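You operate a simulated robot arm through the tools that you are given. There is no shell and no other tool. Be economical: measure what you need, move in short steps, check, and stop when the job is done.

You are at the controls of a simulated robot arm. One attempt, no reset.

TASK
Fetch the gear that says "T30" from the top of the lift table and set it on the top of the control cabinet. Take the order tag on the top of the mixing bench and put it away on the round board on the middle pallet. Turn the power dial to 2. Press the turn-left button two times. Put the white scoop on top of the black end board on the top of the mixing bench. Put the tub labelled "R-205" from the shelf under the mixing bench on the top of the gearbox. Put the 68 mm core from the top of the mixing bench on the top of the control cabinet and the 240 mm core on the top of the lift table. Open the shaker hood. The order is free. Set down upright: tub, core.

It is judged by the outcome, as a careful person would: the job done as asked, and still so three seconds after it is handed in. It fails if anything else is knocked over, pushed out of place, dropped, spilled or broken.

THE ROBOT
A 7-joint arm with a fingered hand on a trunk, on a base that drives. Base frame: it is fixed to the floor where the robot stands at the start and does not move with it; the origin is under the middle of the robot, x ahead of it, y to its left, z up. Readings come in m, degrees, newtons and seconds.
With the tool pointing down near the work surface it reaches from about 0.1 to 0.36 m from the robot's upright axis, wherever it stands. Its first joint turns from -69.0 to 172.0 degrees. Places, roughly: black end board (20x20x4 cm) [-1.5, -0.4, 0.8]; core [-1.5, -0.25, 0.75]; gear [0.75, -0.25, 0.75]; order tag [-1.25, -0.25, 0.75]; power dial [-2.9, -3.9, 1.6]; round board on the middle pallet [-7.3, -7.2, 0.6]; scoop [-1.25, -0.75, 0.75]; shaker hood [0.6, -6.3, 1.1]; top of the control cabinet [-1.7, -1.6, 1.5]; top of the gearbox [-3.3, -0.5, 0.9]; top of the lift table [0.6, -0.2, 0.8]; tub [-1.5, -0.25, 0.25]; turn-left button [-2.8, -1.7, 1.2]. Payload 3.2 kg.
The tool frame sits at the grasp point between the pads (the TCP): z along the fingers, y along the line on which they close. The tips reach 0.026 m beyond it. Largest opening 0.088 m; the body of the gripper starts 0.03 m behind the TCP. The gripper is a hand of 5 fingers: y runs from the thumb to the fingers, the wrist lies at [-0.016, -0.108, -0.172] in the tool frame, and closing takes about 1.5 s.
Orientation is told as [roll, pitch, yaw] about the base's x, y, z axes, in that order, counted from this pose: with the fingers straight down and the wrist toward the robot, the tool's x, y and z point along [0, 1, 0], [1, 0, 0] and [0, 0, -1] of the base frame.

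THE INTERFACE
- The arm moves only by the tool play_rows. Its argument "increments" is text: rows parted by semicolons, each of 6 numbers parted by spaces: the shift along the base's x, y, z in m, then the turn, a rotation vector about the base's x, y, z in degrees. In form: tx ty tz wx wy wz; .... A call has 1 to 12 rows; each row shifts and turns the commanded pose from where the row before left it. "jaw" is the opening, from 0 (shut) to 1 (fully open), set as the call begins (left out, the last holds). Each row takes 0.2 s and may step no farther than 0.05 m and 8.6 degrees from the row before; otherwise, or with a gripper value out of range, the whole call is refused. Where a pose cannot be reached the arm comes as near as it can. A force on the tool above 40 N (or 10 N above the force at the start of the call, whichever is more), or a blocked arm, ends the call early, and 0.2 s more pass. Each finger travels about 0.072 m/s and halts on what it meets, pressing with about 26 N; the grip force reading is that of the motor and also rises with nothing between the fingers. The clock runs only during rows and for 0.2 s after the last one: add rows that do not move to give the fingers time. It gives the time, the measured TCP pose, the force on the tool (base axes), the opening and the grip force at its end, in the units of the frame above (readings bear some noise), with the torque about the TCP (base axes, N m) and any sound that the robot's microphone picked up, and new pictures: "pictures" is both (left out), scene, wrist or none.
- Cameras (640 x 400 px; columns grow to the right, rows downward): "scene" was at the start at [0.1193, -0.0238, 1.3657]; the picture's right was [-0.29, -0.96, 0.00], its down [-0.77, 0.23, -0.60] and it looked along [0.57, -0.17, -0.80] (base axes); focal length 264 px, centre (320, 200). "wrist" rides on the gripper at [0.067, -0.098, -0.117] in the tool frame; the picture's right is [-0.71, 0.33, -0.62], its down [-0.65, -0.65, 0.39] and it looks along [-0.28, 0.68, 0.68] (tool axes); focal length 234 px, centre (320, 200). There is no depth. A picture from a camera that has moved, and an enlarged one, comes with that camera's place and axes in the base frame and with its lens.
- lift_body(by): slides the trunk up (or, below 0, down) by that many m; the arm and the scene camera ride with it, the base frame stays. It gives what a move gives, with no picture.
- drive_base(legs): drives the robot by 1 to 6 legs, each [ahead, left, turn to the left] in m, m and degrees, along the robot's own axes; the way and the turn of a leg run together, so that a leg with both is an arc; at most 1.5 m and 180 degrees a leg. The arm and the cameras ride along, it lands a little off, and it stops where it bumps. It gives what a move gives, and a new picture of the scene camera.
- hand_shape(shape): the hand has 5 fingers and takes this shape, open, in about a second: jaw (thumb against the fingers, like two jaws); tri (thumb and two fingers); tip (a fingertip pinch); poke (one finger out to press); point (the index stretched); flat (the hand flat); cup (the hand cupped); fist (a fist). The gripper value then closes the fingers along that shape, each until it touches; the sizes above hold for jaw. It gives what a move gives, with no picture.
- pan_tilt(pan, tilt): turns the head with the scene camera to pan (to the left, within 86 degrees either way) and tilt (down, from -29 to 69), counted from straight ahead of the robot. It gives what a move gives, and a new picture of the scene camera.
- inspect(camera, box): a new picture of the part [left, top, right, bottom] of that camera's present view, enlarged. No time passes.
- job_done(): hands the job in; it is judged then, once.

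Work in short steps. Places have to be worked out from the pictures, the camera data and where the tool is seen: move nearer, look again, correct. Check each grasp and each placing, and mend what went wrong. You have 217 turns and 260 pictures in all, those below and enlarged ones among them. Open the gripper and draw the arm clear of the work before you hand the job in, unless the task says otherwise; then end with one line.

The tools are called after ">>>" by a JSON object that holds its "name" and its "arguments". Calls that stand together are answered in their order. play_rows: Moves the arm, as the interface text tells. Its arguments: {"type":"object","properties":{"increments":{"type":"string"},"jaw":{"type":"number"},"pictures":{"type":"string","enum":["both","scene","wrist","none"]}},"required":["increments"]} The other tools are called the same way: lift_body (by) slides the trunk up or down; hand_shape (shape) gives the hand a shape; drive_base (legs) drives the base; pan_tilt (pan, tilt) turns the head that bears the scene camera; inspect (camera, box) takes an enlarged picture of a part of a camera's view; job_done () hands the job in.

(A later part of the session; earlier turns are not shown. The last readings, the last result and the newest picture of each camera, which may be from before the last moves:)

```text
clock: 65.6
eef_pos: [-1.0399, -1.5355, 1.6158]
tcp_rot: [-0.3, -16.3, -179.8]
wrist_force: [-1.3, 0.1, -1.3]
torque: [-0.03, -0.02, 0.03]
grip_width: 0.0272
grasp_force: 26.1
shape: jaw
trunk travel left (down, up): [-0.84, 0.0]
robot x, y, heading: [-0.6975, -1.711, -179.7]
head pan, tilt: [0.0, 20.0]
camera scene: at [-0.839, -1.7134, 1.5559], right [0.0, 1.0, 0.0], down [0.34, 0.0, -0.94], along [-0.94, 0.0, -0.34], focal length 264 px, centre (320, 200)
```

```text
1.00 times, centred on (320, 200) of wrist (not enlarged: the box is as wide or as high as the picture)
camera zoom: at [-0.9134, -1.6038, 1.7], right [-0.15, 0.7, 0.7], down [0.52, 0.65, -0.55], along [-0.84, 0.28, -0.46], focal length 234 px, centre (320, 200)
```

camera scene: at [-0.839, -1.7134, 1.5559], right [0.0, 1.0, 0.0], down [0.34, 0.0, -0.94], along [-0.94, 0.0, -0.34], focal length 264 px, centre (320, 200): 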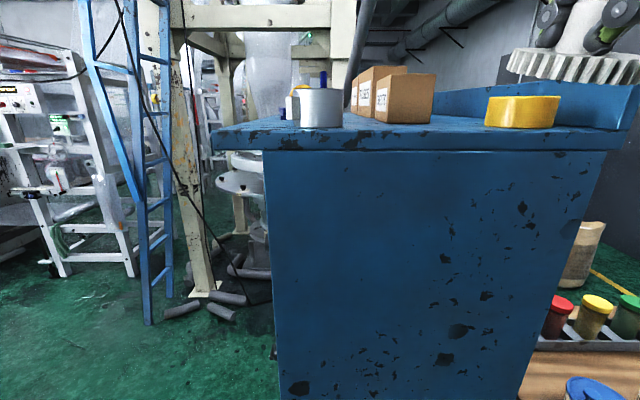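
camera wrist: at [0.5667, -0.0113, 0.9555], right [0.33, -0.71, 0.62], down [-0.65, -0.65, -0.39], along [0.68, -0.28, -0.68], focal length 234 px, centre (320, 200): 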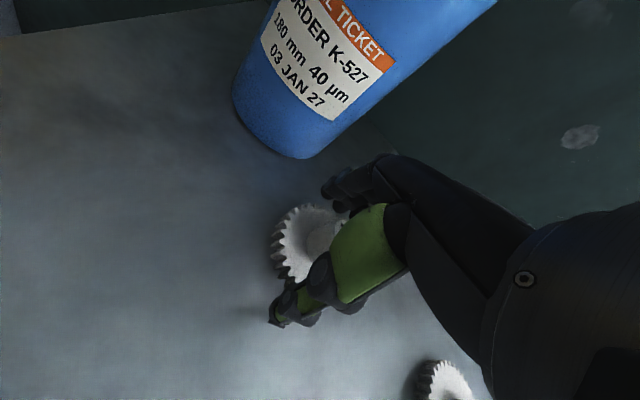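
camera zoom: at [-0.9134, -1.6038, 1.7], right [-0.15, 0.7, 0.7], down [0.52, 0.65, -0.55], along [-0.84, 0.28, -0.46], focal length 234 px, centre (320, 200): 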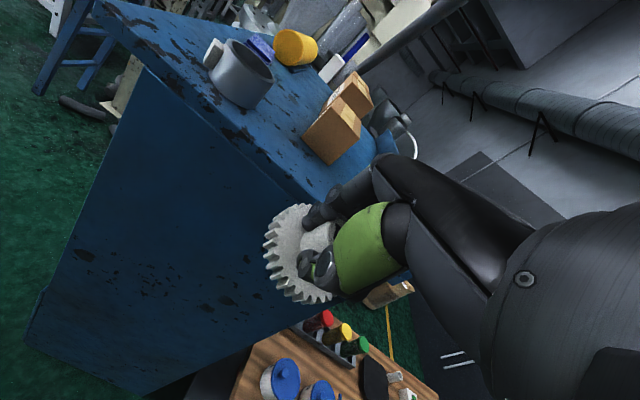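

I can see the spot clearly. I drive 0.2 m closer, then look.

>>> {"name": "drive_base", "arguments": {"legs": [[0.2, 0, 0]]}}

>>> {"name": "play_rows", "arguments": {"increments": "-0.03 0.02 0 0 0 0;-0.03 0.015 0 0 0 0;0 0 0 0 0 0", "pictures": "wrist"}}

>>> {"name": "pan_tilt", "arguments": {"pan": -30, "tilt": 10}}

```text
clock: 67.2
eef_pos: [-1.2404, -1.5368, 1.6149]
tcp_rot: [-0.4, -16.3, -179.9]
wrist_force: [-0.1, 0.2, -0.2]
torque: [-0.01, -0.01, -0.03]
grip_width: 0.0272
grasp_force: 25.5
shape: jaw
trunk travel left (down, up): [-0.84, 0.0]
robot x, y, heading: [-0.8978, -1.7122, -179.5]
head pan, tilt: [0.0, 20.0]
camera scene: at [-1.0397, -1.714, 1.556], right [0.0, 1.0, 0.0], down [0.34, 0.0, -0.94], along [-0.94, 0.0, -0.34], focal length 264 px, centre (320, 200)
```

scene: 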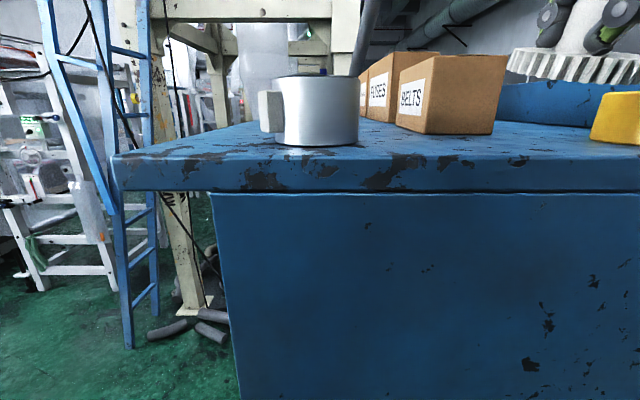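

```text
clock: 68.0
eef_pos: [-1.2941, -1.516, 1.5954]
tcp_rot: [-0.5, -16.3, -179.9]
wrist_force: [0.1, -1.0, -0.3]
torque: [-0.01, -0.05, -0.02]
grip_width: 0.0268
grasp_force: 26.2
shape: jaw
out of reach, approached as far as the arm can: row 1, 2
trunk travel left (down, up): [-0.84, 0.0]
robot x, y, heading: [-0.8983, -1.7115, -179.8]
head pan, tilt: [0.0, 20.0]
camera wrist: at [-1.1671, -1.5826, 1.679], right [-0.14, 0.7, 0.7], down [0.52, 0.65, -0.55], along [-0.84, 0.28, -0.46], focal length 234 px, centre (320, 200)
```

wrist: 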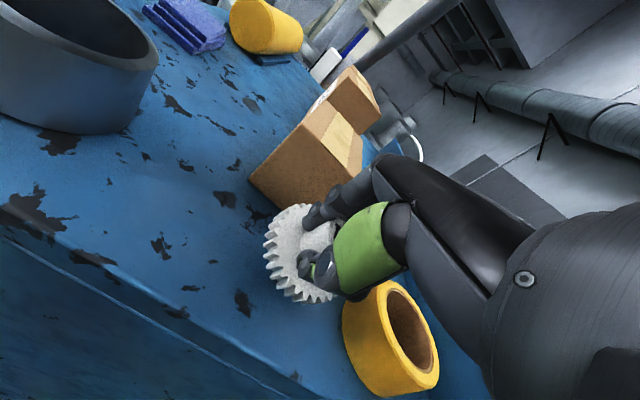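

```text
clock: 69.0
eef_pos: [-1.2972, -1.5137, 1.5946]
tcp_rot: [-0.5, -16.3, -179.9]
wrist_force: [0.5, 0.5, -1.4]
torque: [0.0, 0.02, -0.01]
grip_width: 0.0269
grasp_force: 26.2
shape: jaw
trunk travel left (down, up): [-0.84, 0.0]
robot x, y, heading: [-0.8958, -1.71, -179.6]
head pan, tilt: [-30.0, 10.0]
camera scene: at [-1.029, -1.6676, 1.5721], right [0.5, 0.87, 0.0], down [0.15, -0.09, -0.98], along [-0.85, 0.49, -0.17], focal length 264 px, centre (320, 200)
```

scene: 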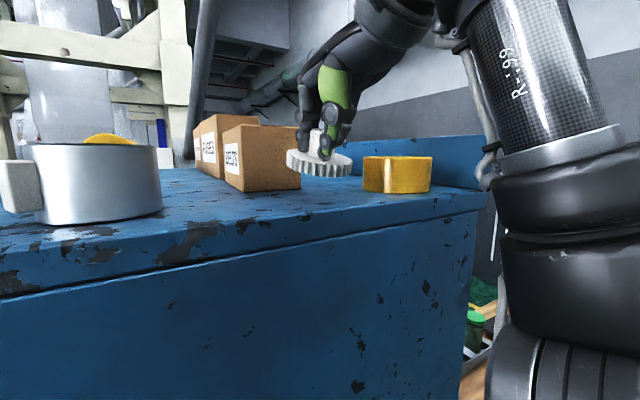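

The gear hovers 2–3 cm over clear space. I lower 15 mm while taking out half the pitch.

>>> {"name": "play_rows", "arguments": {"increments": "0 0 -0.008 0 -4 0;0 0 -0.008 0 -4 0;0 0 0 0 0 0", "pictures": "none"}}

>>> {"name": "inspect", "arguments": {"camera": "scene", "box": [200, 90, 440, 240]}}

```text
clock: 69.8
eef_pos: [-1.292, -1.508, 1.5662]
tcp_rot: [-0.4, -8.2, -179.9]
wrist_force: [0.4, 0.8, -0.8]
torque: [0.01, 0.02, 0.02]
grip_width: 0.0267
grasp_force: 25.9
shape: jaw
out of reach, approached as far as the arm can: row 1, 2
trunk travel left (down, up): [-0.84, 0.0]
robot x, y, heading: [-0.8987, -1.7117, -179.6]
head pan, tilt: [-30.0, 10.0]
```

```text
2.67 times, centred on (320, 165) of scene
camera zoom: at [-1.0286, -1.6675, 1.5721], right [0.5, 0.87, 0.0], down [0.15, -0.09, -0.98], along [-0.85, 0.49, -0.17], focal length 703 px, centre (320, 293)
```

zoom: 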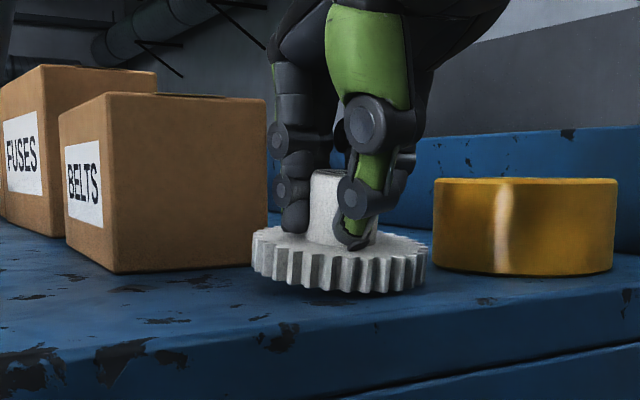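

Nearly touching and nearly level. I lower in small steps watching force.

>>> {"name": "play_rows", "arguments": {"increments": "0 0 -0.003 0 -1 0;0 0 -0.003 0 -1 0;0 0 0 0 0 0", "pictures": "none"}}

>>> {"name": "inspect", "arguments": {"camera": "scene", "box": [200, 90, 440, 240]}}

```text
clock: 70.6
eef_pos: [-1.2922, -1.5077, 1.5622]
tcp_rot: [-0.4, -6.4, -179.8]
wrist_force: [-1.3, 0.6, 7.9]
torque: [0.11, -0.07, 0.06]
grip_width: 0.0269
grasp_force: 25.8
shape: jaw
trunk travel left (down, up): [-0.84, 0.0]
robot x, y, heading: [-0.8936, -1.7103, -179.9]
head pan, tilt: [-30.0, 10.0]
```

```text
2.67 times, centred on (320, 165) of scene
camera zoom: at [-1.0288, -1.6677, 1.5722], right [0.5, 0.87, 0.0], down [0.15, -0.09, -0.98], along [-0.85, 0.49, -0.17], focal length 703 px, centre (320, 293)
```

zoom: 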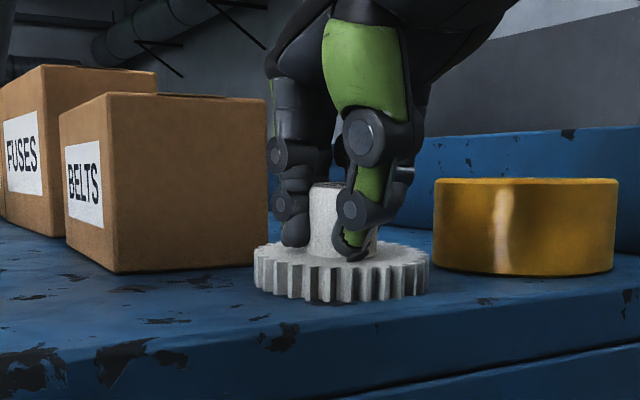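

Contact at 8 N. I release, then rise with pitch and back away.

>>> {"name": "play_rows", "arguments": {"increments": "0 0 0 0 0 0;0 0 0 0 0 0;0 0 0 0 0 0;0 0 0 0 0 0;0 0 0 0 0 0", "jaw": 1, "pictures": "none"}}

>>> {"name": "play_rows", "arguments": {"increments": "0 0 0.01 0 4 0;0 0 0.015 0 6 0;0 0 0.015 0 6 0;0 0 0.015 0 6 0;0 0 0.015 0 4 0;0.03 0 0.01 0 0 0;0.03 0 0.01 0 0 0;0.03 0 0 0 0 0", "pictures": "scene"}}

```text
clock: 71.6
eef_pos: [-1.2926, -1.5089, 1.5609]
tcp_rot: [-0.2, -6.8, -179.7]
wrist_force: [-0.8, 0.3, 0.4]
torque: [-0.01, 0.0, 0.03]
grip_width: 0.0879
grasp_force: 0.1
shape: jaw
trunk travel left (down, up): [-0.84, 0.0]
robot x, y, heading: [-0.8975, -1.712, -179.9]
head pan, tilt: [-30.0, 10.0]
stopped in row 4: the force on the tool passed its limit at 45 N (the readings are from after the stop); the commanded pose is now the measured one
```

```text
clock: 73.4
eef_pos: [-1.2016, -1.5068, 1.6537]
tcp_rot: [-0.3, -32.9, -179.8]
wrist_force: [0.2, 0.0, -0.7]
torque: [0.03, 0.05, 0.02]
grip_width: 0.0879
grasp_force: 0.1
shape: jaw
trunk travel left (down, up): [-0.84, 0.0]
robot x, y, heading: [-0.8967, -1.7122, -179.8]
head pan, tilt: [-30.0, 10.0]
camera scene: at [-1.0281, -1.667, 1.5722], right [0.5, 0.87, 0.0], down [0.15, -0.09, -0.98], along [-0.85, 0.49, -0.17], focal length 264 px, centre (320, 200)
```

scene: 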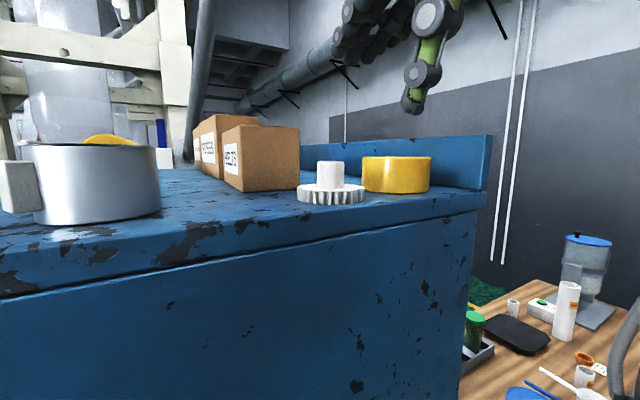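

The gear stands on the cabinet. I back off and strafe to the mixing bench.

>>> {"name": "drive_base", "arguments": {"legs": [[-0.25, 0, 0], [0, -1.1, 0]]}}

>>> {"name": "pan_tilt", "arguments": {"pan": 0, "tilt": 45}}

```text
clock: 80.5
eef_pos: [-0.9472, -0.3907, 1.6541]
tcp_rot: [-0.3, -32.9, 179.3]
wrist_force: [0.4, -0.2, 0.3]
torque: [0.03, 0.01, 0.01]
grip_width: 0.0878
grasp_force: 0.1
shape: jaw
trunk travel left (down, up): [-0.84, 0.0]
robot x, y, heading: [-0.6423, -0.6, 179.5]
head pan, tilt: [-30.0, 10.0]
camera scene: at [-0.7751, -0.554, 1.5721], right [0.51, 0.86, 0.0], down [0.15, -0.09, -0.98], along [-0.85, 0.5, -0.17], focal length 264 px, centre (320, 200)
```

scene: 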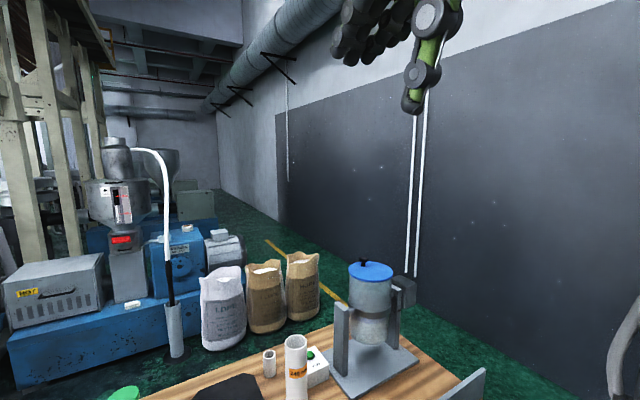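

```text
clock: 81.5
eef_pos: [-0.9464, -0.3902, 1.6527]
tcp_rot: [-0.4, -32.8, 179.3]
wrist_force: [-0.4, 0.6, 0.8]
torque: [0.0, -0.02, -0.02]
grip_width: 0.0882
grasp_force: 0.1
shape: jaw
trunk travel left (down, up): [-0.84, 0.0]
robot x, y, heading: [-0.6408, -0.5984, 179.4]
head pan, tilt: [0.0, 45.0]
camera scene: at [-0.7766, -0.6001, 1.5172], right [0.01, 1.0, 0.0], down [0.71, -0.01, -0.71], along [-0.71, 0.01, -0.71], focal length 264 px, centre (320, 200)
```

scene: 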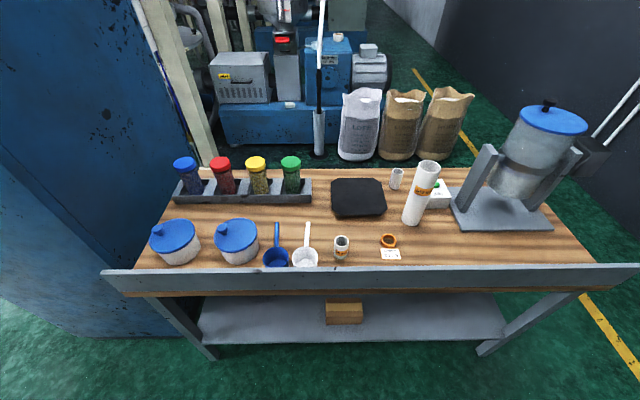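

A clear overview of the bench. I enlarge the working part.

>>> {"name": "inspect", "arguments": {"camera": "scene", "box": [230, 150, 460, 290]}}

>>> {"name": "pan_tilt", "arguments": {"pan": 0, "tilt": 62}}

>>> {"name": "inspect", "arguments": {"camera": "scene", "box": [230, 120, 460, 264]}}

```text
2.78 times, centred on (345, 220) of scene
camera zoom: at [-0.7766, -0.6001, 1.5172], right [0.01, 1.0, 0.0], down [0.71, -0.01, -0.71], along [-0.71, 0.01, -0.71], focal length 734 px, centre (250, 144)
```

zoom: 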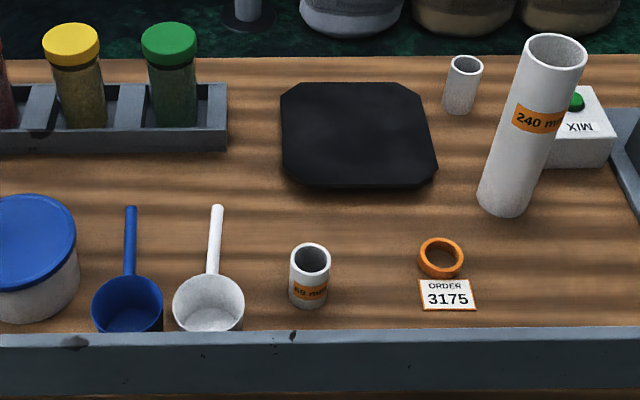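

```text
clock: 82.3
eef_pos: [-0.9466, -0.3918, 1.6517]
tcp_rot: [-0.4, -32.9, 179.3]
wrist_force: [1.1, -0.4, 0.1]
torque: [0.0, -0.01, -0.02]
grip_width: 0.0879
grasp_force: 0.0
shape: jaw
trunk travel left (down, up): [-0.84, 0.0]
robot x, y, heading: [-0.6431, -0.6013, 179.4]
head pan, tilt: [0.0, 62.0]
camera scene: at [-0.7596, -0.6003, 1.4954], right [0.01, 1.0, 0.0], down [0.88, -0.01, -0.47], along [-0.47, 0.01, -0.88], focal length 264 px, centre (320, 200)
```

scene: 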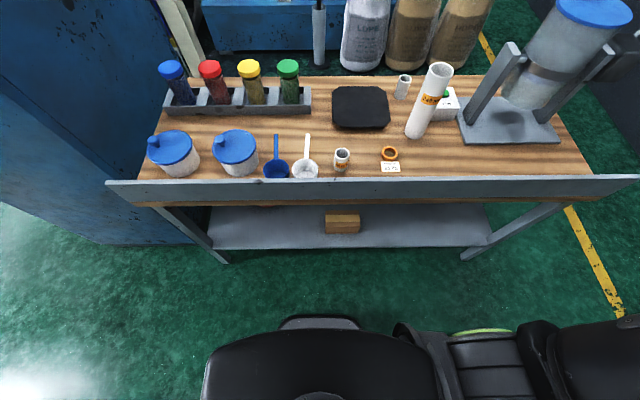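

```text
2.78 times, centred on (345, 192) of scene
camera zoom: at [-0.7596, -0.6003, 1.4954], right [0.01, 1.0, 0.0], down [0.88, -0.01, -0.47], along [-0.47, 0.01, -0.88], focal length 732 px, centre (251, 222)
```

zoom: 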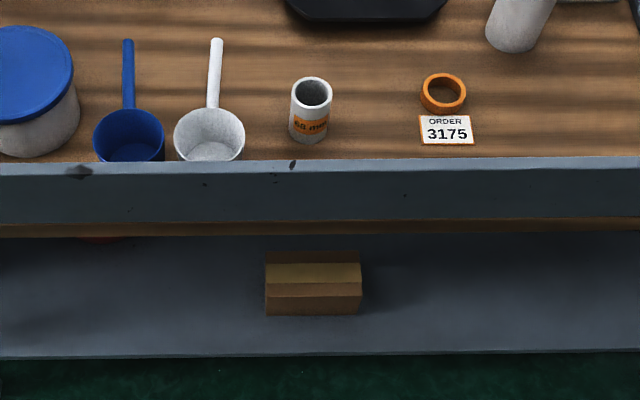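

The 68 mm core is at about (−1.27, −0.517), ⌀≈0.05. I level the hand, lower the trunk and approach.

>>> {"name": "play_rows", "arguments": {"increments": "0 0 -0.04 0 -8 0;0 0 -0.04 0 -8 0;0 0 -0.04 0 -8 0;0 0 -0.04 0 -8 0;0 0 -0.04 0 -0.8 0;0 0 -0.04 0 0 0;0 0 -0.04 0 0 0", "pictures": "none"}}

>>> {"name": "lift_body", "arguments": {"by": -0.36}}

>>> {"name": "drive_base", "arguments": {"legs": [[0.12, 0, 0.5]]}}

```text
clock: 83.9
eef_pos: [-0.9695, -0.3982, 1.3611]
tcp_rot: [-0.7, 0.1, 179.4]
wrist_force: [0.6, 0.5, 0.0]
torque: [0.01, -0.03, -0.02]
grip_width: 0.0877
grasp_force: 0.1
shape: jaw
out of reach, approached as far as the arm can: row 3, 4
trunk travel left (down, up): [-0.84, 0.0]
robot x, y, heading: [-0.6431, -0.5953, 179.2]
head pan, tilt: [0.0, 62.0]
```

```text
clock: 87.4
eef_pos: [-0.9688, -0.3983, 1.0012]
tcp_rot: [-0.7, -0.1, 179.5]
wrist_force: [0.0, 0.3, -0.8]
torque: [0.02, 0.02, 0.01]
grip_width: 0.0879
grasp_force: 0.1
shape: jaw
trunk travel left (down, up): [-0.48, 0.36]
robot x, y, heading: [-0.6473, -0.5983, 179.6]
head pan, tilt: [0.0, 62.0]
```

```text
clock: 88.6
eef_pos: [-1.091, -0.3995, 0.9986]
tcp_rot: [-0.7, 0.0, 179.9]
wrist_force: [0.2, 0.3, -0.1]
torque: [0.0, -0.03, 0.0]
grip_width: 0.0883
grasp_force: 0.1
shape: jaw
trunk travel left (down, up): [-0.48, 0.36]
robot x, y, heading: [-0.7704, -0.5976, 179.8]
head pan, tilt: [0.0, 62.0]
camera scene: at [-0.8811, -0.6, 1.1353], right [0.01, 1.0, 0.0], down [0.88, -0.01, -0.47], along [-0.47, 0.0, -0.88], focal length 264 px, centre (320, 200)
```

scene: 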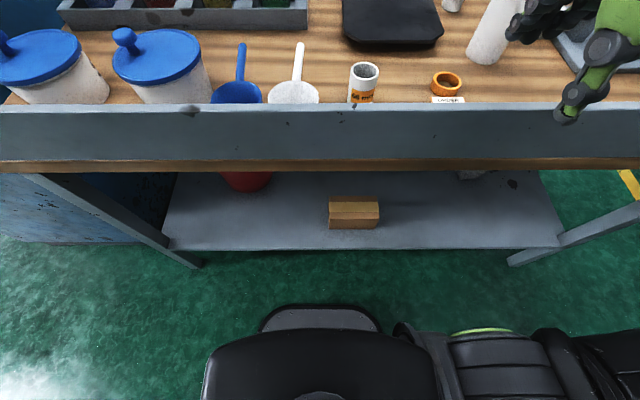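

Triangulated: core top (−1.268, −0.526, 0.85), so bench top ≈0.785, with a front lip to ≈0.87. I move over the core.

>>> {"name": "play_rows", "arguments": {"increments": "0 -0.045 0 0 0 0;0 -0.045 0 0 0 0;0 -0.042 0 0 0 0;-0.04 0 0 0 0 0;-0.045 0 0 0 0 0;-0.045 0 0 0 0 0;-0.047 0 0 0 0 0;0 0 -0.03 0 0 0;0 0 -0.03 0 0 0;0 0 0 0 0 0", "pictures": "both"}}

```text
clock: 90.8
eef_pos: [-1.2688, -0.5321, 0.9401]
tcp_rot: [-0.8, -0.2, 179.9]
wrist_force: [0.0, 0.0, -0.7]
torque: [-0.03, 0.0, 0.0]
grip_width: 0.0879
grasp_force: 0.1
shape: jaw
trunk travel left (down, up): [-0.48, 0.36]
robot x, y, heading: [-0.7641, -0.5996, 179.7]
head pan, tilt: [0.0, 62.0]
camera scene: at [-0.8801, -0.6001, 1.1354], right [0.01, 1.0, 0.0], down [0.88, 0.0, -0.47], along [-0.47, 0.0, -0.88], focal length 264 px, centre (320, 200)
camera wrist: at [-1.1702, -0.6016, 1.0573], right [-0.33, 0.7, 0.63], down [0.66, 0.65, -0.38], along [-0.68, 0.29, -0.67], focal length 234 px, centre (320, 200)
```

scene: 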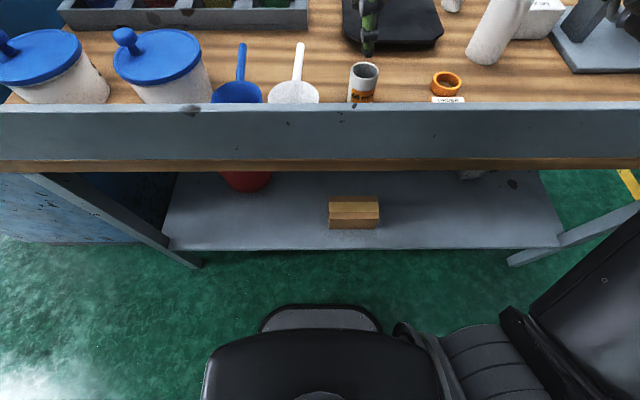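
wrist: 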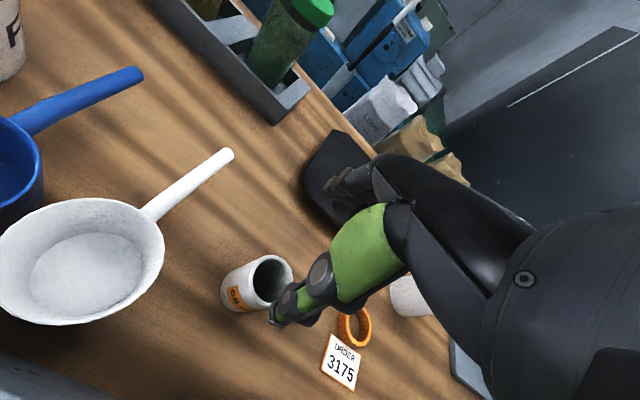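

The core axis appears ~14 mm nearer to the robot and 3 mm right. I correct, descend to 0.875 and check.

>>> {"name": "play_rows", "arguments": {"increments": "0.013 0.003 -0.015 0 0 0;0 0 -0.025 0 0 0;0 0 -0.025 0 0 0;0 0 0 0 0 0", "pictures": "wrist"}}

>>> {"name": "inspect", "arguments": {"camera": "scene", "box": [310, 30, 430, 105]}}

```text
clock: 91.8
eef_pos: [-1.2562, -0.5284, 0.8755]
tcp_rot: [-0.7, -0.1, 180.1]
wrist_force: [0.1, 0.1, 0.5]
torque: [0.02, 0.01, -0.02]
grip_width: 0.0877
grasp_force: 0.0
shape: jaw
trunk travel left (down, up): [-0.48, 0.36]
robot x, y, heading: [-0.7629, -0.6, 179.6]
head pan, tilt: [0.0, 62.0]
camera wrist: at [-1.158, -0.5966, 0.9919], right [-0.33, 0.7, 0.63], down [0.65, 0.65, -0.38], along [-0.68, 0.29, -0.67], focal length 234 px, centre (320, 200)
```

wrist: 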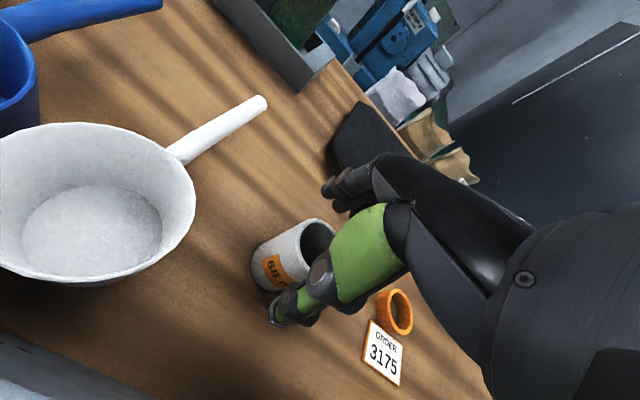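

```text
5.33 times, centred on (370, 68) of scene
camera zoom: at [-0.8802, -0.6001, 1.1354], right [0.01, 1.0, 0.0], down [0.88, -0.01, -0.47], along [-0.47, 0.0, -0.88], focal length 1406 px, centre (53, 907)
```

zoom: 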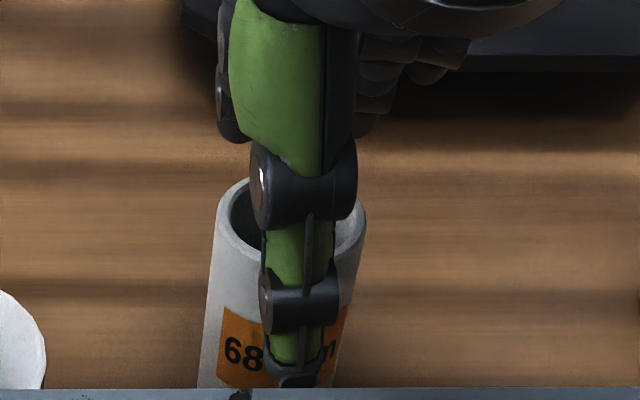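

Centered on the "68 mm" core. I descend to z≈0.825 and close.

>>> {"name": "play_rows", "arguments": {"increments": "-0.004 0.001 -0.02 0 0 0;0 0 -0.02 0 0 0;0 0 -0.01 0 0 0;0 0 0 0 0 0", "pictures": "none"}}

>>> {"name": "play_rows", "arguments": {"increments": "0 0 0 0 0 0;0 0 0 0 0 0;0 0 0 0 0 0;0 0 0 0 0 0;0 0 0 0 0 0;0 0 0 0 0 0;0 0 0 0 0 0", "jaw": 0, "pictures": "wrist"}}

>>> {"name": "inspect", "arguments": {"camera": "scene", "box": [310, 30, 430, 105]}}

```text
clock: 92.8
eef_pos: [-1.2575, -0.5283, 0.8255]
tcp_rot: [-0.7, -0.2, 179.9]
wrist_force: [0.3, -0.8, 4.6]
torque: [0.05, 0.06, 0.02]
grip_width: 0.088
grasp_force: 0.0
shape: jaw
trunk travel left (down, up): [-0.48, 0.36]
robot x, y, heading: [-0.7634, -0.5993, 179.8]
head pan, tilt: [0.0, 62.0]
```

```text
clock: 94.4
eef_pos: [-1.2573, -0.5284, 0.8255]
tcp_rot: [-0.8, -0.2, 180.0]
wrist_force: [3.6, -3.8, 18.2]
torque: [-0.13, -0.82, -0.19]
grip_width: 0.0383
grasp_force: 26.5
shape: jaw
trunk travel left (down, up): [-0.48, 0.36]
robot x, y, heading: [-0.7651, -0.6013, 179.6]
head pan, tilt: [0.0, 62.0]
camera wrist: at [-1.1585, -0.5974, 0.9427], right [-0.33, 0.7, 0.64], down [0.65, 0.65, -0.38], along [-0.68, 0.29, -0.67], focal length 234 px, centre (320, 200)
```

wrist: 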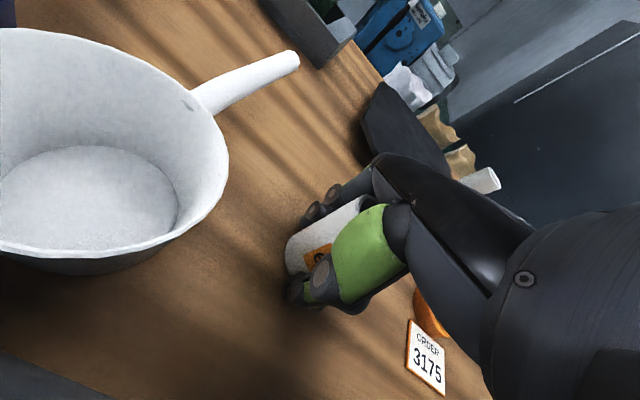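

```text
5.33 times, centred on (370, 68) of scene
camera zoom: at [-0.8773, -0.6013, 1.1358], right [0.01, 1.0, 0.0], down [0.88, 0.0, -0.47], along [-0.47, 0.0, -0.88], focal length 1406 px, centre (53, 907)
```

zoom: 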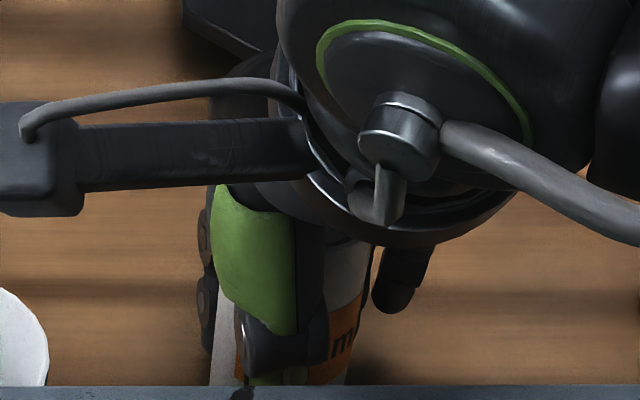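

Gripped with some table contact. I lift 8 cm and check.

>>> {"name": "play_rows", "arguments": {"increments": "0 0 0.005 0 0 0;0 0 0.01 0 0 0;0 0 0.025 0 0 0;0 0 0.03 0 0 0;0 0 0.03 0 0 0;0 0 0 0 0 0", "pictures": "wrist"}}

>>> {"name": "inspect", "arguments": {"camera": "scene", "box": [310, 0, 430, 105]}}

```text
clock: 95.8
eef_pos: [-1.2577, -0.5275, 0.9258]
tcp_rot: [-0.8, 0.0, 179.9]
wrist_force: [-0.8, 0.0, 0.0]
torque: [0.01, 0.02, 0.01]
grip_width: 0.0364
grasp_force: 26.1
shape: jaw
trunk travel left (down, up): [-0.48, 0.36]
robot x, y, heading: [-0.767, -0.5988, 179.8]
head pan, tilt: [0.0, 62.0]
camera wrist: at [-1.1607, -0.5962, 1.0419], right [-0.33, 0.7, 0.63], down [0.66, 0.65, -0.38], along [-0.68, 0.29, -0.67], focal length 234 px, centre (320, 200)
```

wrist: 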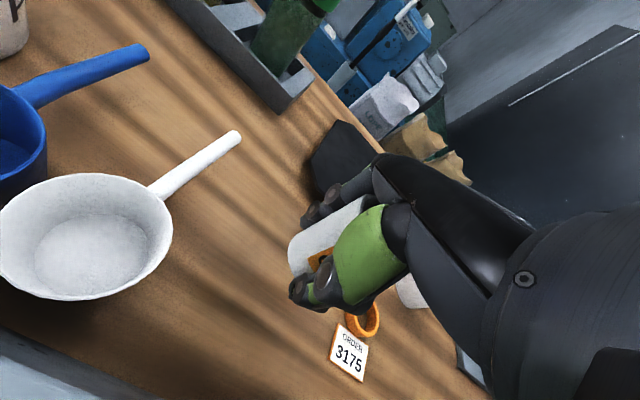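

```text
3.81 times, centred on (370, 52) of scene
camera zoom: at [-0.8803, -0.6, 1.1354], right [0.01, 1.0, 0.0], down [0.88, -0.01, -0.47], along [-0.47, 0.0, -0.88], focal length 1005 px, centre (130, 762)
```

zoom: 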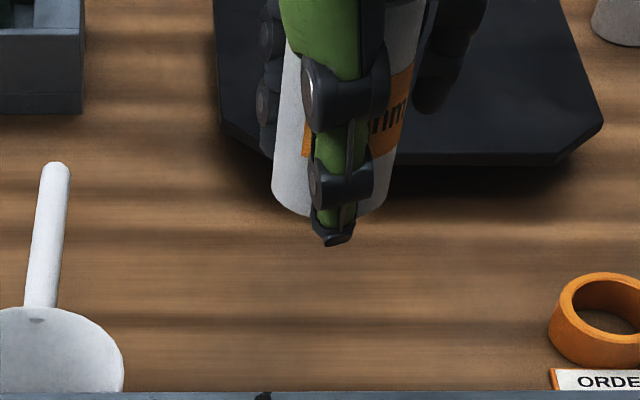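

Held well. I raise, retract, lift the trunk and pitch to the carrying pose.

>>> {"name": "play_rows", "arguments": {"increments": "0 0 0.04 0 0 0;0 0 0.04 0 0 0;0.05 0 0 0 0 0;0.05 0 0 0 0 0;0.05 0 0 0 0 0;0 0.04 0 0 0 0;0 0.04 0 0 0 0;0 0.04 0 0 0 0", "pictures": "none"}}

>>> {"name": "drive_base", "arguments": {"legs": [[-0.13, 0, 0], [0, 1.235, 0]]}}

>>> {"name": "lift_body", "arguments": {"by": 0.36}}

>>> {"name": "play_rows", "arguments": {"increments": "0 0 0.04 0 0 0;0 0 0.04 0 0 0;0 0 0.04 0 0 0;0.01 0 0.04 0 8 0;0 0 0.03 0 8 0;0 0 0.03 0 0 0;0 0 0.02 0 0 0", "pictures": "none"}}

>>> {"name": "pan_tilt", "arguments": {"pan": -15, "tilt": 15}}

```text
clock: 97.6
eef_pos: [-1.1089, -0.4081, 1.0055]
tcp_rot: [-0.7, -0.1, 179.9]
wrist_force: [1.1, 0.8, -0.6]
torque: [0.0, -0.01, 0.0]
grip_width: 0.0363
grasp_force: 25.5
shape: jaw
trunk travel left (down, up): [-0.48, 0.36]
robot x, y, heading: [-0.764, -0.6015, 179.6]
head pan, tilt: [0.0, 62.0]
```

```text
clock: 104.7
eef_pos: [-0.9724, -1.6388, 1.0052]
tcp_rot: [-0.9, -0.1, -178.8]
wrist_force: [0.4, 0.3, -0.7]
torque: [0.02, 0.02, 0.0]
grip_width: 0.0361
grasp_force: 26.3
shape: jaw
trunk travel left (down, up): [-0.48, 0.36]
robot x, y, heading: [-0.6243, -1.8183, -178.7]
head pan, tilt: [0.0, 62.0]
camera scene: at [-0.738, -1.8245, 1.1354], right [-0.02, 1.0, 0.0], down [0.88, 0.02, -0.47], along [-0.47, -0.01, -0.88], focal length 264 px, centre (320, 200)
```

scene: 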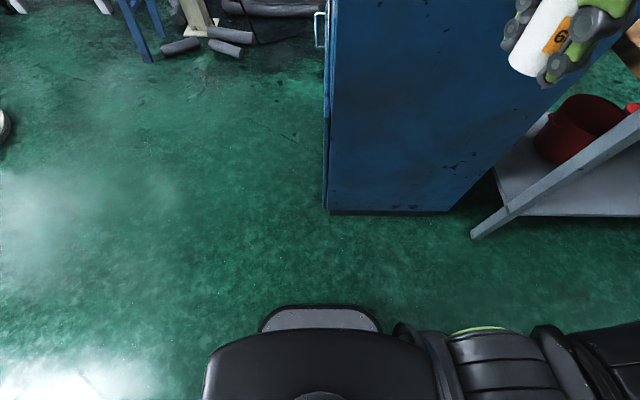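

```text
clock: 108.2
eef_pos: [-0.9713, -1.6375, 1.3656]
tcp_rot: [-0.8, -0.1, -178.8]
wrist_force: [0.1, 0.0, 0.3]
torque: [-0.04, -0.03, 0.0]
grip_width: 0.0363
grasp_force: 26.1
shape: jaw
trunk travel left (down, up): [-0.84, 0.0]
robot x, y, heading: [-0.623, -1.8191, -179.1]
head pan, tilt: [0.0, 62.0]
```

```text
clock: 109.8
eef_pos: [-0.9586, -1.6411, 1.6067]
tcp_rot: [-1.1, -16.0, -178.7]
wrist_force: [0.1, -0.3, -0.4]
torque: [0.0, 0.01, 0.0]
grip_width: 0.0358
grasp_force: 26.3
shape: jaw
trunk travel left (down, up): [-0.84, 0.0]
robot x, y, heading: [-0.6232, -1.8174, -179.1]
head pan, tilt: [0.0, 62.0]
```

```text
clock: 110.9
eef_pos: [-0.9588, -1.6379, 1.6061]
tcp_rot: [-1.1, -16.1, -178.9]
wrist_force: [-0.6, -0.2, -0.5]
torque: [-0.02, -0.01, -0.01]
grip_width: 0.0358
grasp_force: 25.6
shape: jaw
trunk travel left (down, up): [-0.84, 0.0]
robot x, y, heading: [-0.6248, -1.8206, -179.0]
head pan, tilt: [-15.0, 15.0]
camera scene: at [-0.7643, -1.8007, 1.5639], right [0.24, 0.97, 0.0], down [0.25, -0.06, -0.97], along [-0.94, 0.23, -0.26], focal length 264 px, centre (320, 200)
```

scene: 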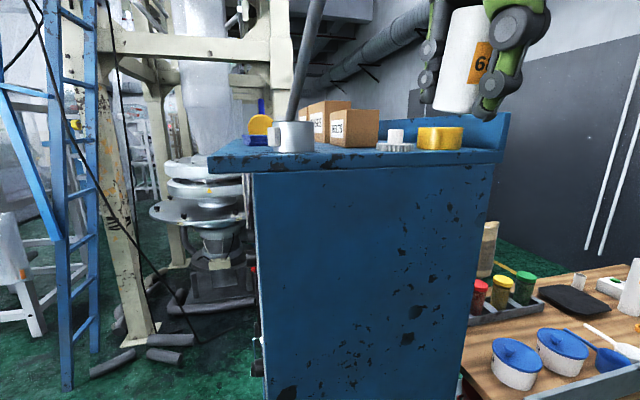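

Core upright-ish and clear of the top. I drive 0.275 m forward and look.

>>> {"name": "drive_base", "arguments": {"legs": [[0.275, 0, -0.8]]}}

>>> {"name": "play_rows", "arguments": {"increments": "-0.025 0 0 0 0 0;-0.025 0 0 0 0 0;0 0 0 0 0 0", "pictures": "both"}}

```text
clock: 112.8
eef_pos: [-1.2245, -1.6351, 1.6062]
tcp_rot: [-1.1, -16.0, -179.7]
wrist_force: [0.6, -0.5, -0.4]
torque: [0.02, 0.03, -0.02]
grip_width: 0.0355
grasp_force: 26.3
shape: jaw
trunk travel left (down, up): [-0.84, 0.0]
robot x, y, heading: [-0.8939, -1.8225, -180.0]
head pan, tilt: [-15.0, 15.0]
camera scene: at [-1.0326, -1.8011, 1.5641], right [0.26, 0.97, 0.0], down [0.25, -0.07, -0.97], along [-0.93, 0.25, -0.26], focal length 264 px, centre (320, 200)
```

scene: 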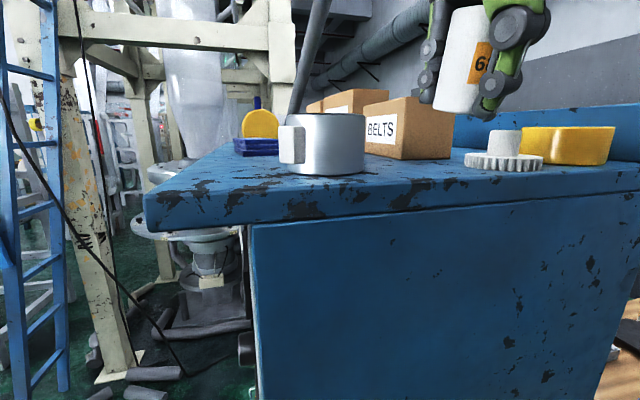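

```text
clock: 113.6
eef_pos: [-1.2755, -1.6305, 1.5998]
tcp_rot: [-1.0, -16.2, -179.7]
wrist_force: [0.5, 0.8, -1.3]
torque: [-0.01, 0.02, 0.02]
grip_width: 0.0357
grasp_force: 25.9
shape: jaw
out of reach, approached as far as the arm can: row 2
trunk travel left (down, up): [-0.84, 0.0]
robot x, y, heading: [-0.8909, -1.823, -180.0]
head pan, tilt: [-15.0, 15.0]
camera scene: at [-1.0328, -1.8004, 1.5641], right [0.26, 0.97, 0.0], down [0.25, -0.07, -0.97], along [-0.93, 0.25, -0.26], focal length 264 px, centre (320, 200)
camera wrist: at [-1.1483, -1.6997, 1.6843], right [-0.14, 0.7, 0.7], down [0.52, 0.66, -0.54], along [-0.84, 0.29, -0.46], focal length 234 px, centre (320, 200)
```

scene: 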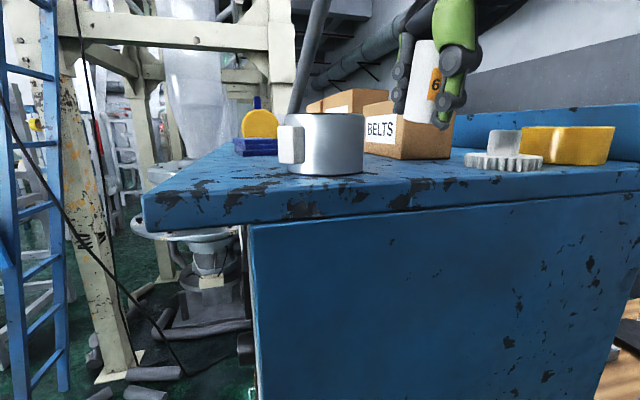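
wrist: 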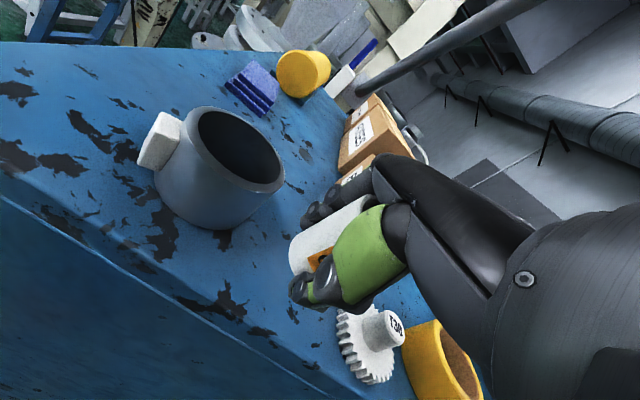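

Clear spot below. I lower while taking out the pitch.

>>> {"name": "play_rows", "arguments": {"increments": "0 0 -0.01 0 -4 0;0 0 -0.01 0 -4 0;0 0 -0.008 0 -2 0;0 0 0 0 0 0", "pictures": "none"}}

>>> {"name": "inspect", "arguments": {"camera": "scene", "box": [270, 60, 560, 220]}}

```text
clock: 114.6
eef_pos: [-1.2738, -1.6323, 1.5662]
tcp_rot: [-1.0, -6.0, -179.7]
wrist_force: [0.0, -0.4, -0.2]
torque: [0.0, 0.0, -0.02]
grip_width: 0.0356
grasp_force: 26.3
shape: jaw
out of reach, approached as far as the arm can: row 2
trunk travel left (down, up): [-0.84, 0.0]
robot x, y, heading: [-0.8904, -1.8209, -179.9]
head pan, tilt: [-15.0, 15.0]
```

```text
2.21 times, centred on (415, 140) of scene
camera zoom: at [-1.0342, -1.801, 1.5639], right [0.26, 0.97, 0.0], down [0.25, -0.07, -0.97], along [-0.93, 0.25, -0.26], focal length 582 px, centre (110, 332)
```

zoom: 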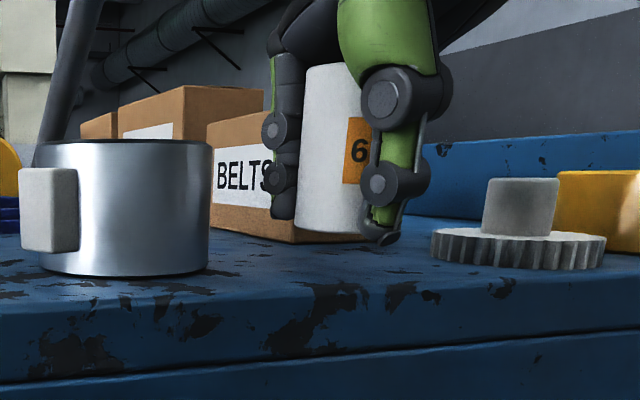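

>>> {"name": "play_rows", "arguments": {"increments": "0 0 -0.004 0 -1 0;0 0 -0.004 0 -1 0;0 0 -0.004 0 -1 0;0 0 0 0 0 0", "pictures": "none"}}

>>> {"name": "inspect", "arguments": {"camera": "scene", "box": [270, 60, 560, 220]}}

```text
clock: 115.6
eef_pos: [-1.2734, -1.6339, 1.5548]
tcp_rot: [-0.9, -3.1, -179.7]
wrist_force: [0.1, -0.1, -0.5]
torque: [0.02, 0.01, -0.02]
grip_width: 0.0354
grasp_force: 25.9
shape: jaw
trunk travel left (down, up): [-0.84, 0.0]
robot x, y, heading: [-0.8928, -1.8231, -180.1]
head pan, tilt: [-15.0, 15.0]
```

```text
2.21 times, centred on (415, 140) of scene
camera zoom: at [-1.034, -1.801, 1.564], right [0.26, 0.97, 0.0], down [0.25, -0.07, -0.97], along [-0.93, 0.25, -0.26], focal length 582 px, centre (110, 332)
```

zoom: 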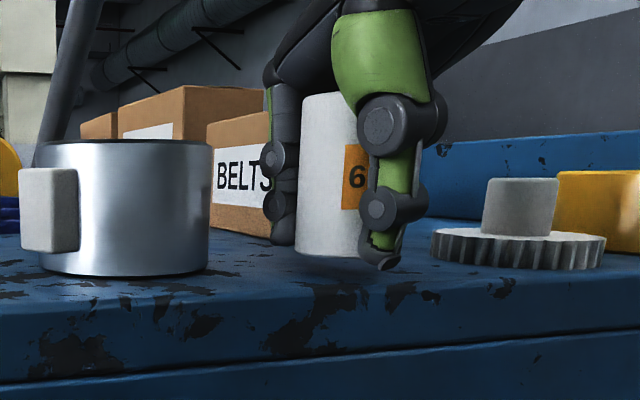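

>>> {"name": "play_rows", "arguments": {"increments": "0 0 -0.003 0 0 0;0 0 -0.003 0 0 0;0 0 -0.003 0 0 0;0 0 0 0 0 0", "pictures": "none"}}

>>> {"name": "inspect", "arguments": {"camera": "scene", "box": [330, 80, 510, 200]}}

```text
clock: 116.6
eef_pos: [-1.2737, -1.6321, 1.5464]
tcp_rot: [-1.0, -3.1, -179.7]
wrist_force: [-0.7, -0.7, 4.8]
torque: [0.05, -0.14, 0.01]
grip_width: 0.0352
grasp_force: 26.4
shape: jaw
trunk travel left (down, up): [-0.84, 0.0]
robot x, y, heading: [-0.8942, -1.8247, -179.8]
head pan, tilt: [-15.0, 15.0]
```

```text
3.33 times, centred on (420, 140) of scene
camera zoom: at [-1.0335, -1.8013, 1.5641], right [0.26, 0.97, 0.0], down [0.25, -0.07, -0.97], along [-0.93, 0.25, -0.26], focal length 879 px, centre (-13, 400)
```

zoom: 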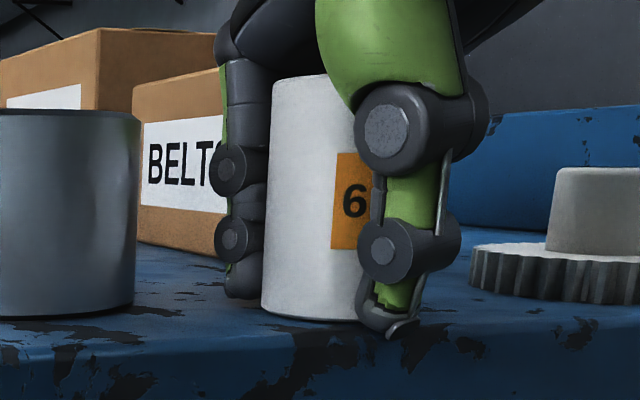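

Contact. I open partly first (to 0.55) to avoid pressing on the top, then rise slightly, then open fully.

>>> {"name": "play_rows", "arguments": {"increments": "0 0 0 0 0 0;0 0 0 0 0 0;0 0 0 0 0 0", "jaw": 0.6, "pictures": "none"}}

>>> {"name": "inspect", "arguments": {"camera": "scene", "box": [330, 80, 510, 200]}}

```text
clock: 117.4
eef_pos: [-1.2733, -1.6323, 1.5459]
tcp_rot: [-1.0, -3.2, -179.7]
wrist_force: [-0.1, 1.0, 8.3]
torque: [0.08, -0.2, 0.07]
grip_width: 0.052
grasp_force: 0.1
shape: jaw
trunk travel left (down, up): [-0.84, 0.0]
robot x, y, heading: [-0.8897, -1.8198, -179.8]
head pan, tilt: [-15.0, 15.0]
```

```text
3.33 times, centred on (420, 140) of scene
camera zoom: at [-1.0327, -1.8002, 1.5641], right [0.26, 0.97, 0.0], down [0.25, -0.07, -0.97], along [-0.93, 0.25, -0.26], focal length 879 px, centre (-13, 400)
```

zoom: 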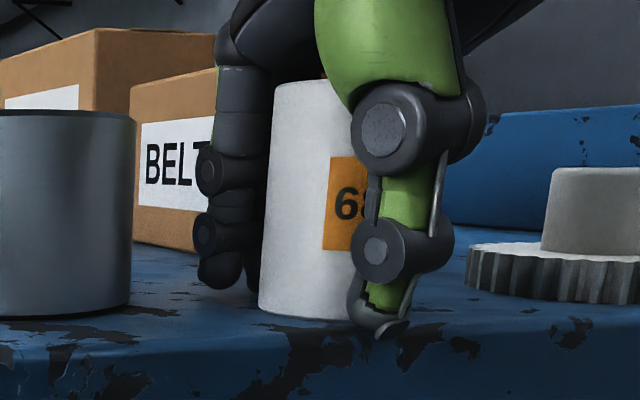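

>>> {"name": "play_rows", "arguments": {"increments": "0 0 0.004 0 1 0;0 0 0.003 0 1 0;0 0 0 0 0 0;0 0 0 0 0 0", "jaw": 1, "pictures": "none"}}

>>> {"name": "play_rows", "arguments": {"increments": "0 0 0.01 0 4 0;0 0 0.012 0 4 0;0 0 0.012 0 4 0;0 0 0.012 0 5 0;0 0 0.012 0 5 0;0 0 0.015 0 6 0;0 0 0.015 0 4 0;0 0 0 0 0 0", "pictures": "scene"}}

```text
clock: 118.4
eef_pos: [-1.2733, -1.6325, 1.554]
tcp_rot: [-1.0, -5.1, -179.7]
wrist_force: [0.0, 0.3, -0.1]
torque: [0.04, -0.01, 0.0]
grip_width: 0.0878
grasp_force: 0.0
shape: jaw
trunk travel left (down, up): [-0.84, 0.0]
robot x, y, heading: [-0.8919, -1.8196, -180.0]
head pan, tilt: [-15.0, 15.0]
```

```text
clock: 120.2
eef_pos: [-1.2735, -1.633, 1.642]
tcp_rot: [-1.3, -37.1, -179.6]
wrist_force: [0.6, 0.1, -0.9]
torque: [0.01, 0.01, 0.01]
grip_width: 0.0878
grasp_force: 0.1
shape: jaw
trunk travel left (down, up): [-0.84, 0.0]
robot x, y, heading: [-0.8964, -1.826, -179.7]
head pan, tilt: [-15.0, 15.0]
camera scene: at [-1.0341, -1.8011, 1.5639], right [0.26, 0.97, 0.0], down [0.25, -0.07, -0.97], along [-0.93, 0.25, -0.26], focal length 264 px, centre (320, 200)
```

scene: 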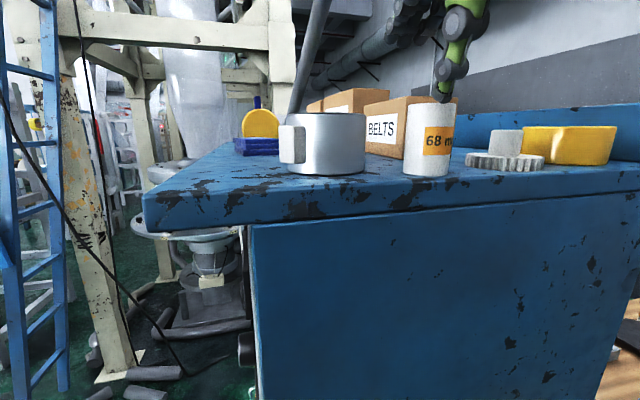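

The core stands upright. I raise a little more, then back off and go back to the bench.

>>> {"name": "play_rows", "arguments": {"increments": "0 0 0.015 0 0 0;0 0 0.015 0 0 0;0 0 0 0 0 0", "pictures": "none"}}

>>> {"name": "drive_base", "arguments": {"legs": [[-0.25, 0, -0.3], [0, -1.25, 0]]}}

>>> {"name": "play_rows", "arguments": {"increments": "0 0 -0.04 0 -8 0;0 0 -0.04 0 -8 0;0 0 -0.04 0 -8 0;0 0 -0.04 0 -8 0;0 0 -0.04 0 -5 0;0 0 -0.04 0 0 0;0 0 -0.04 0 0 0", "pictures": "none"}}

>>> {"name": "lift_body", "arguments": {"by": -0.2}}

>>> {"name": "pan_tilt", "arguments": {"pan": -15, "tilt": 50}}

```text
clock: 121.0
eef_pos: [-1.2744, -1.6326, 1.6729]
tcp_rot: [-1.2, -37.1, -179.5]
wrist_force: [-0.4, -0.1, 0.3]
torque: [-0.01, -0.02, -0.01]
grip_width: 0.0878
grasp_force: 0.0
shape: jaw
trunk travel left (down, up): [-0.84, 0.0]
robot x, y, heading: [-0.8943, -1.8203, -179.9]
head pan, tilt: [-15.0, 15.0]
```

```text
clock: 128.8
eef_pos: [-1.0036, -0.3662, 1.6706]
tcp_rot: [-1.3, -37.1, 179.3]
wrist_force: [0.0, 0.3, 0.6]
torque: [0.01, -0.02, -0.01]
grip_width: 0.088
grasp_force: 0.0
shape: jaw
trunk travel left (down, up): [-0.84, 0.0]
robot x, y, heading: [-0.6266, -0.5588, 178.8]
head pan, tilt: [-15.0, 15.0]
camera scene: at [-0.7672, -0.538, 1.564], right [0.28, 0.96, 0.0], down [0.25, -0.07, -0.97], along [-0.93, 0.27, -0.26], focal length 264 px, centre (320, 200)
```

scene: 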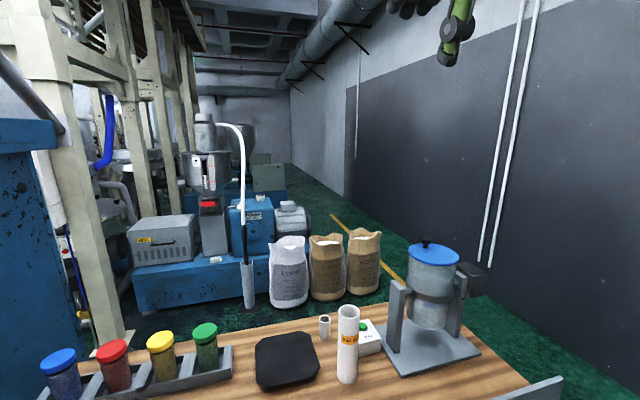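

```text
clock: 130.4
eef_pos: [-1.0026, -0.3637, 1.3906]
tcp_rot: [-1.5, 0.0, 179.4]
wrist_force: [-0.3, 0.5, -0.4]
torque: [0.01, 0.02, -0.03]
grip_width: 0.0877
grasp_force: 0.0
shape: jaw
trunk travel left (down, up): [-0.84, 0.0]
robot x, y, heading: [-0.6256, -0.5621, 179.1]
head pan, tilt: [-15.0, 15.0]
```

```text
clock: 132.6
eef_pos: [-1.0018, -0.3645, 1.1914]
tcp_rot: [-1.7, -0.1, 179.4]
wrist_force: [0.1, -0.8, -0.4]
torque: [0.02, 0.02, -0.01]
grip_width: 0.0878
grasp_force: 0.0
shape: jaw
trunk travel left (down, up): [-0.64, 0.2]
robot x, y, heading: [-0.6289, -0.5603, 178.9]
head pan, tilt: [-15.0, 15.0]
```

```text
clock: 133.6
eef_pos: [-1.0026, -0.3641, 1.1907]
tcp_rot: [-1.7, -0.1, 179.4]
wrist_force: [0.7, -1.5, 0.4]
torque: [0.0, 0.02, 0.0]
grip_width: 0.0879
grasp_force: 0.0
shape: jaw
trunk travel left (down, up): [-0.64, 0.2]
robot x, y, heading: [-0.6278, -0.5624, 178.9]
head pan, tilt: [-15.0, 50.0]
camera scene: at [-0.7515, -0.5422, 1.3103], right [0.28, 0.96, 0.0], down [0.74, -0.21, -0.64], along [-0.62, 0.18, -0.77], focal length 264 px, centre (320, 200)
```

scene: 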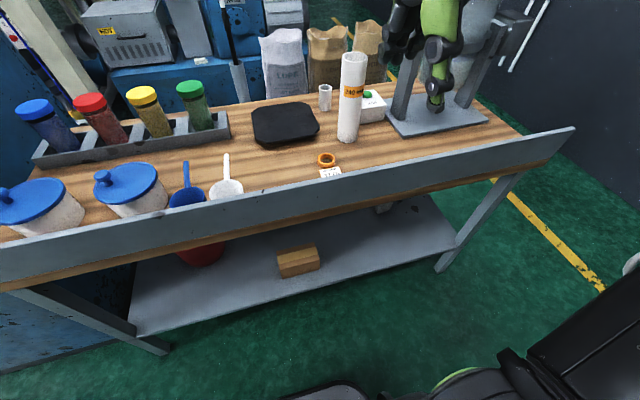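

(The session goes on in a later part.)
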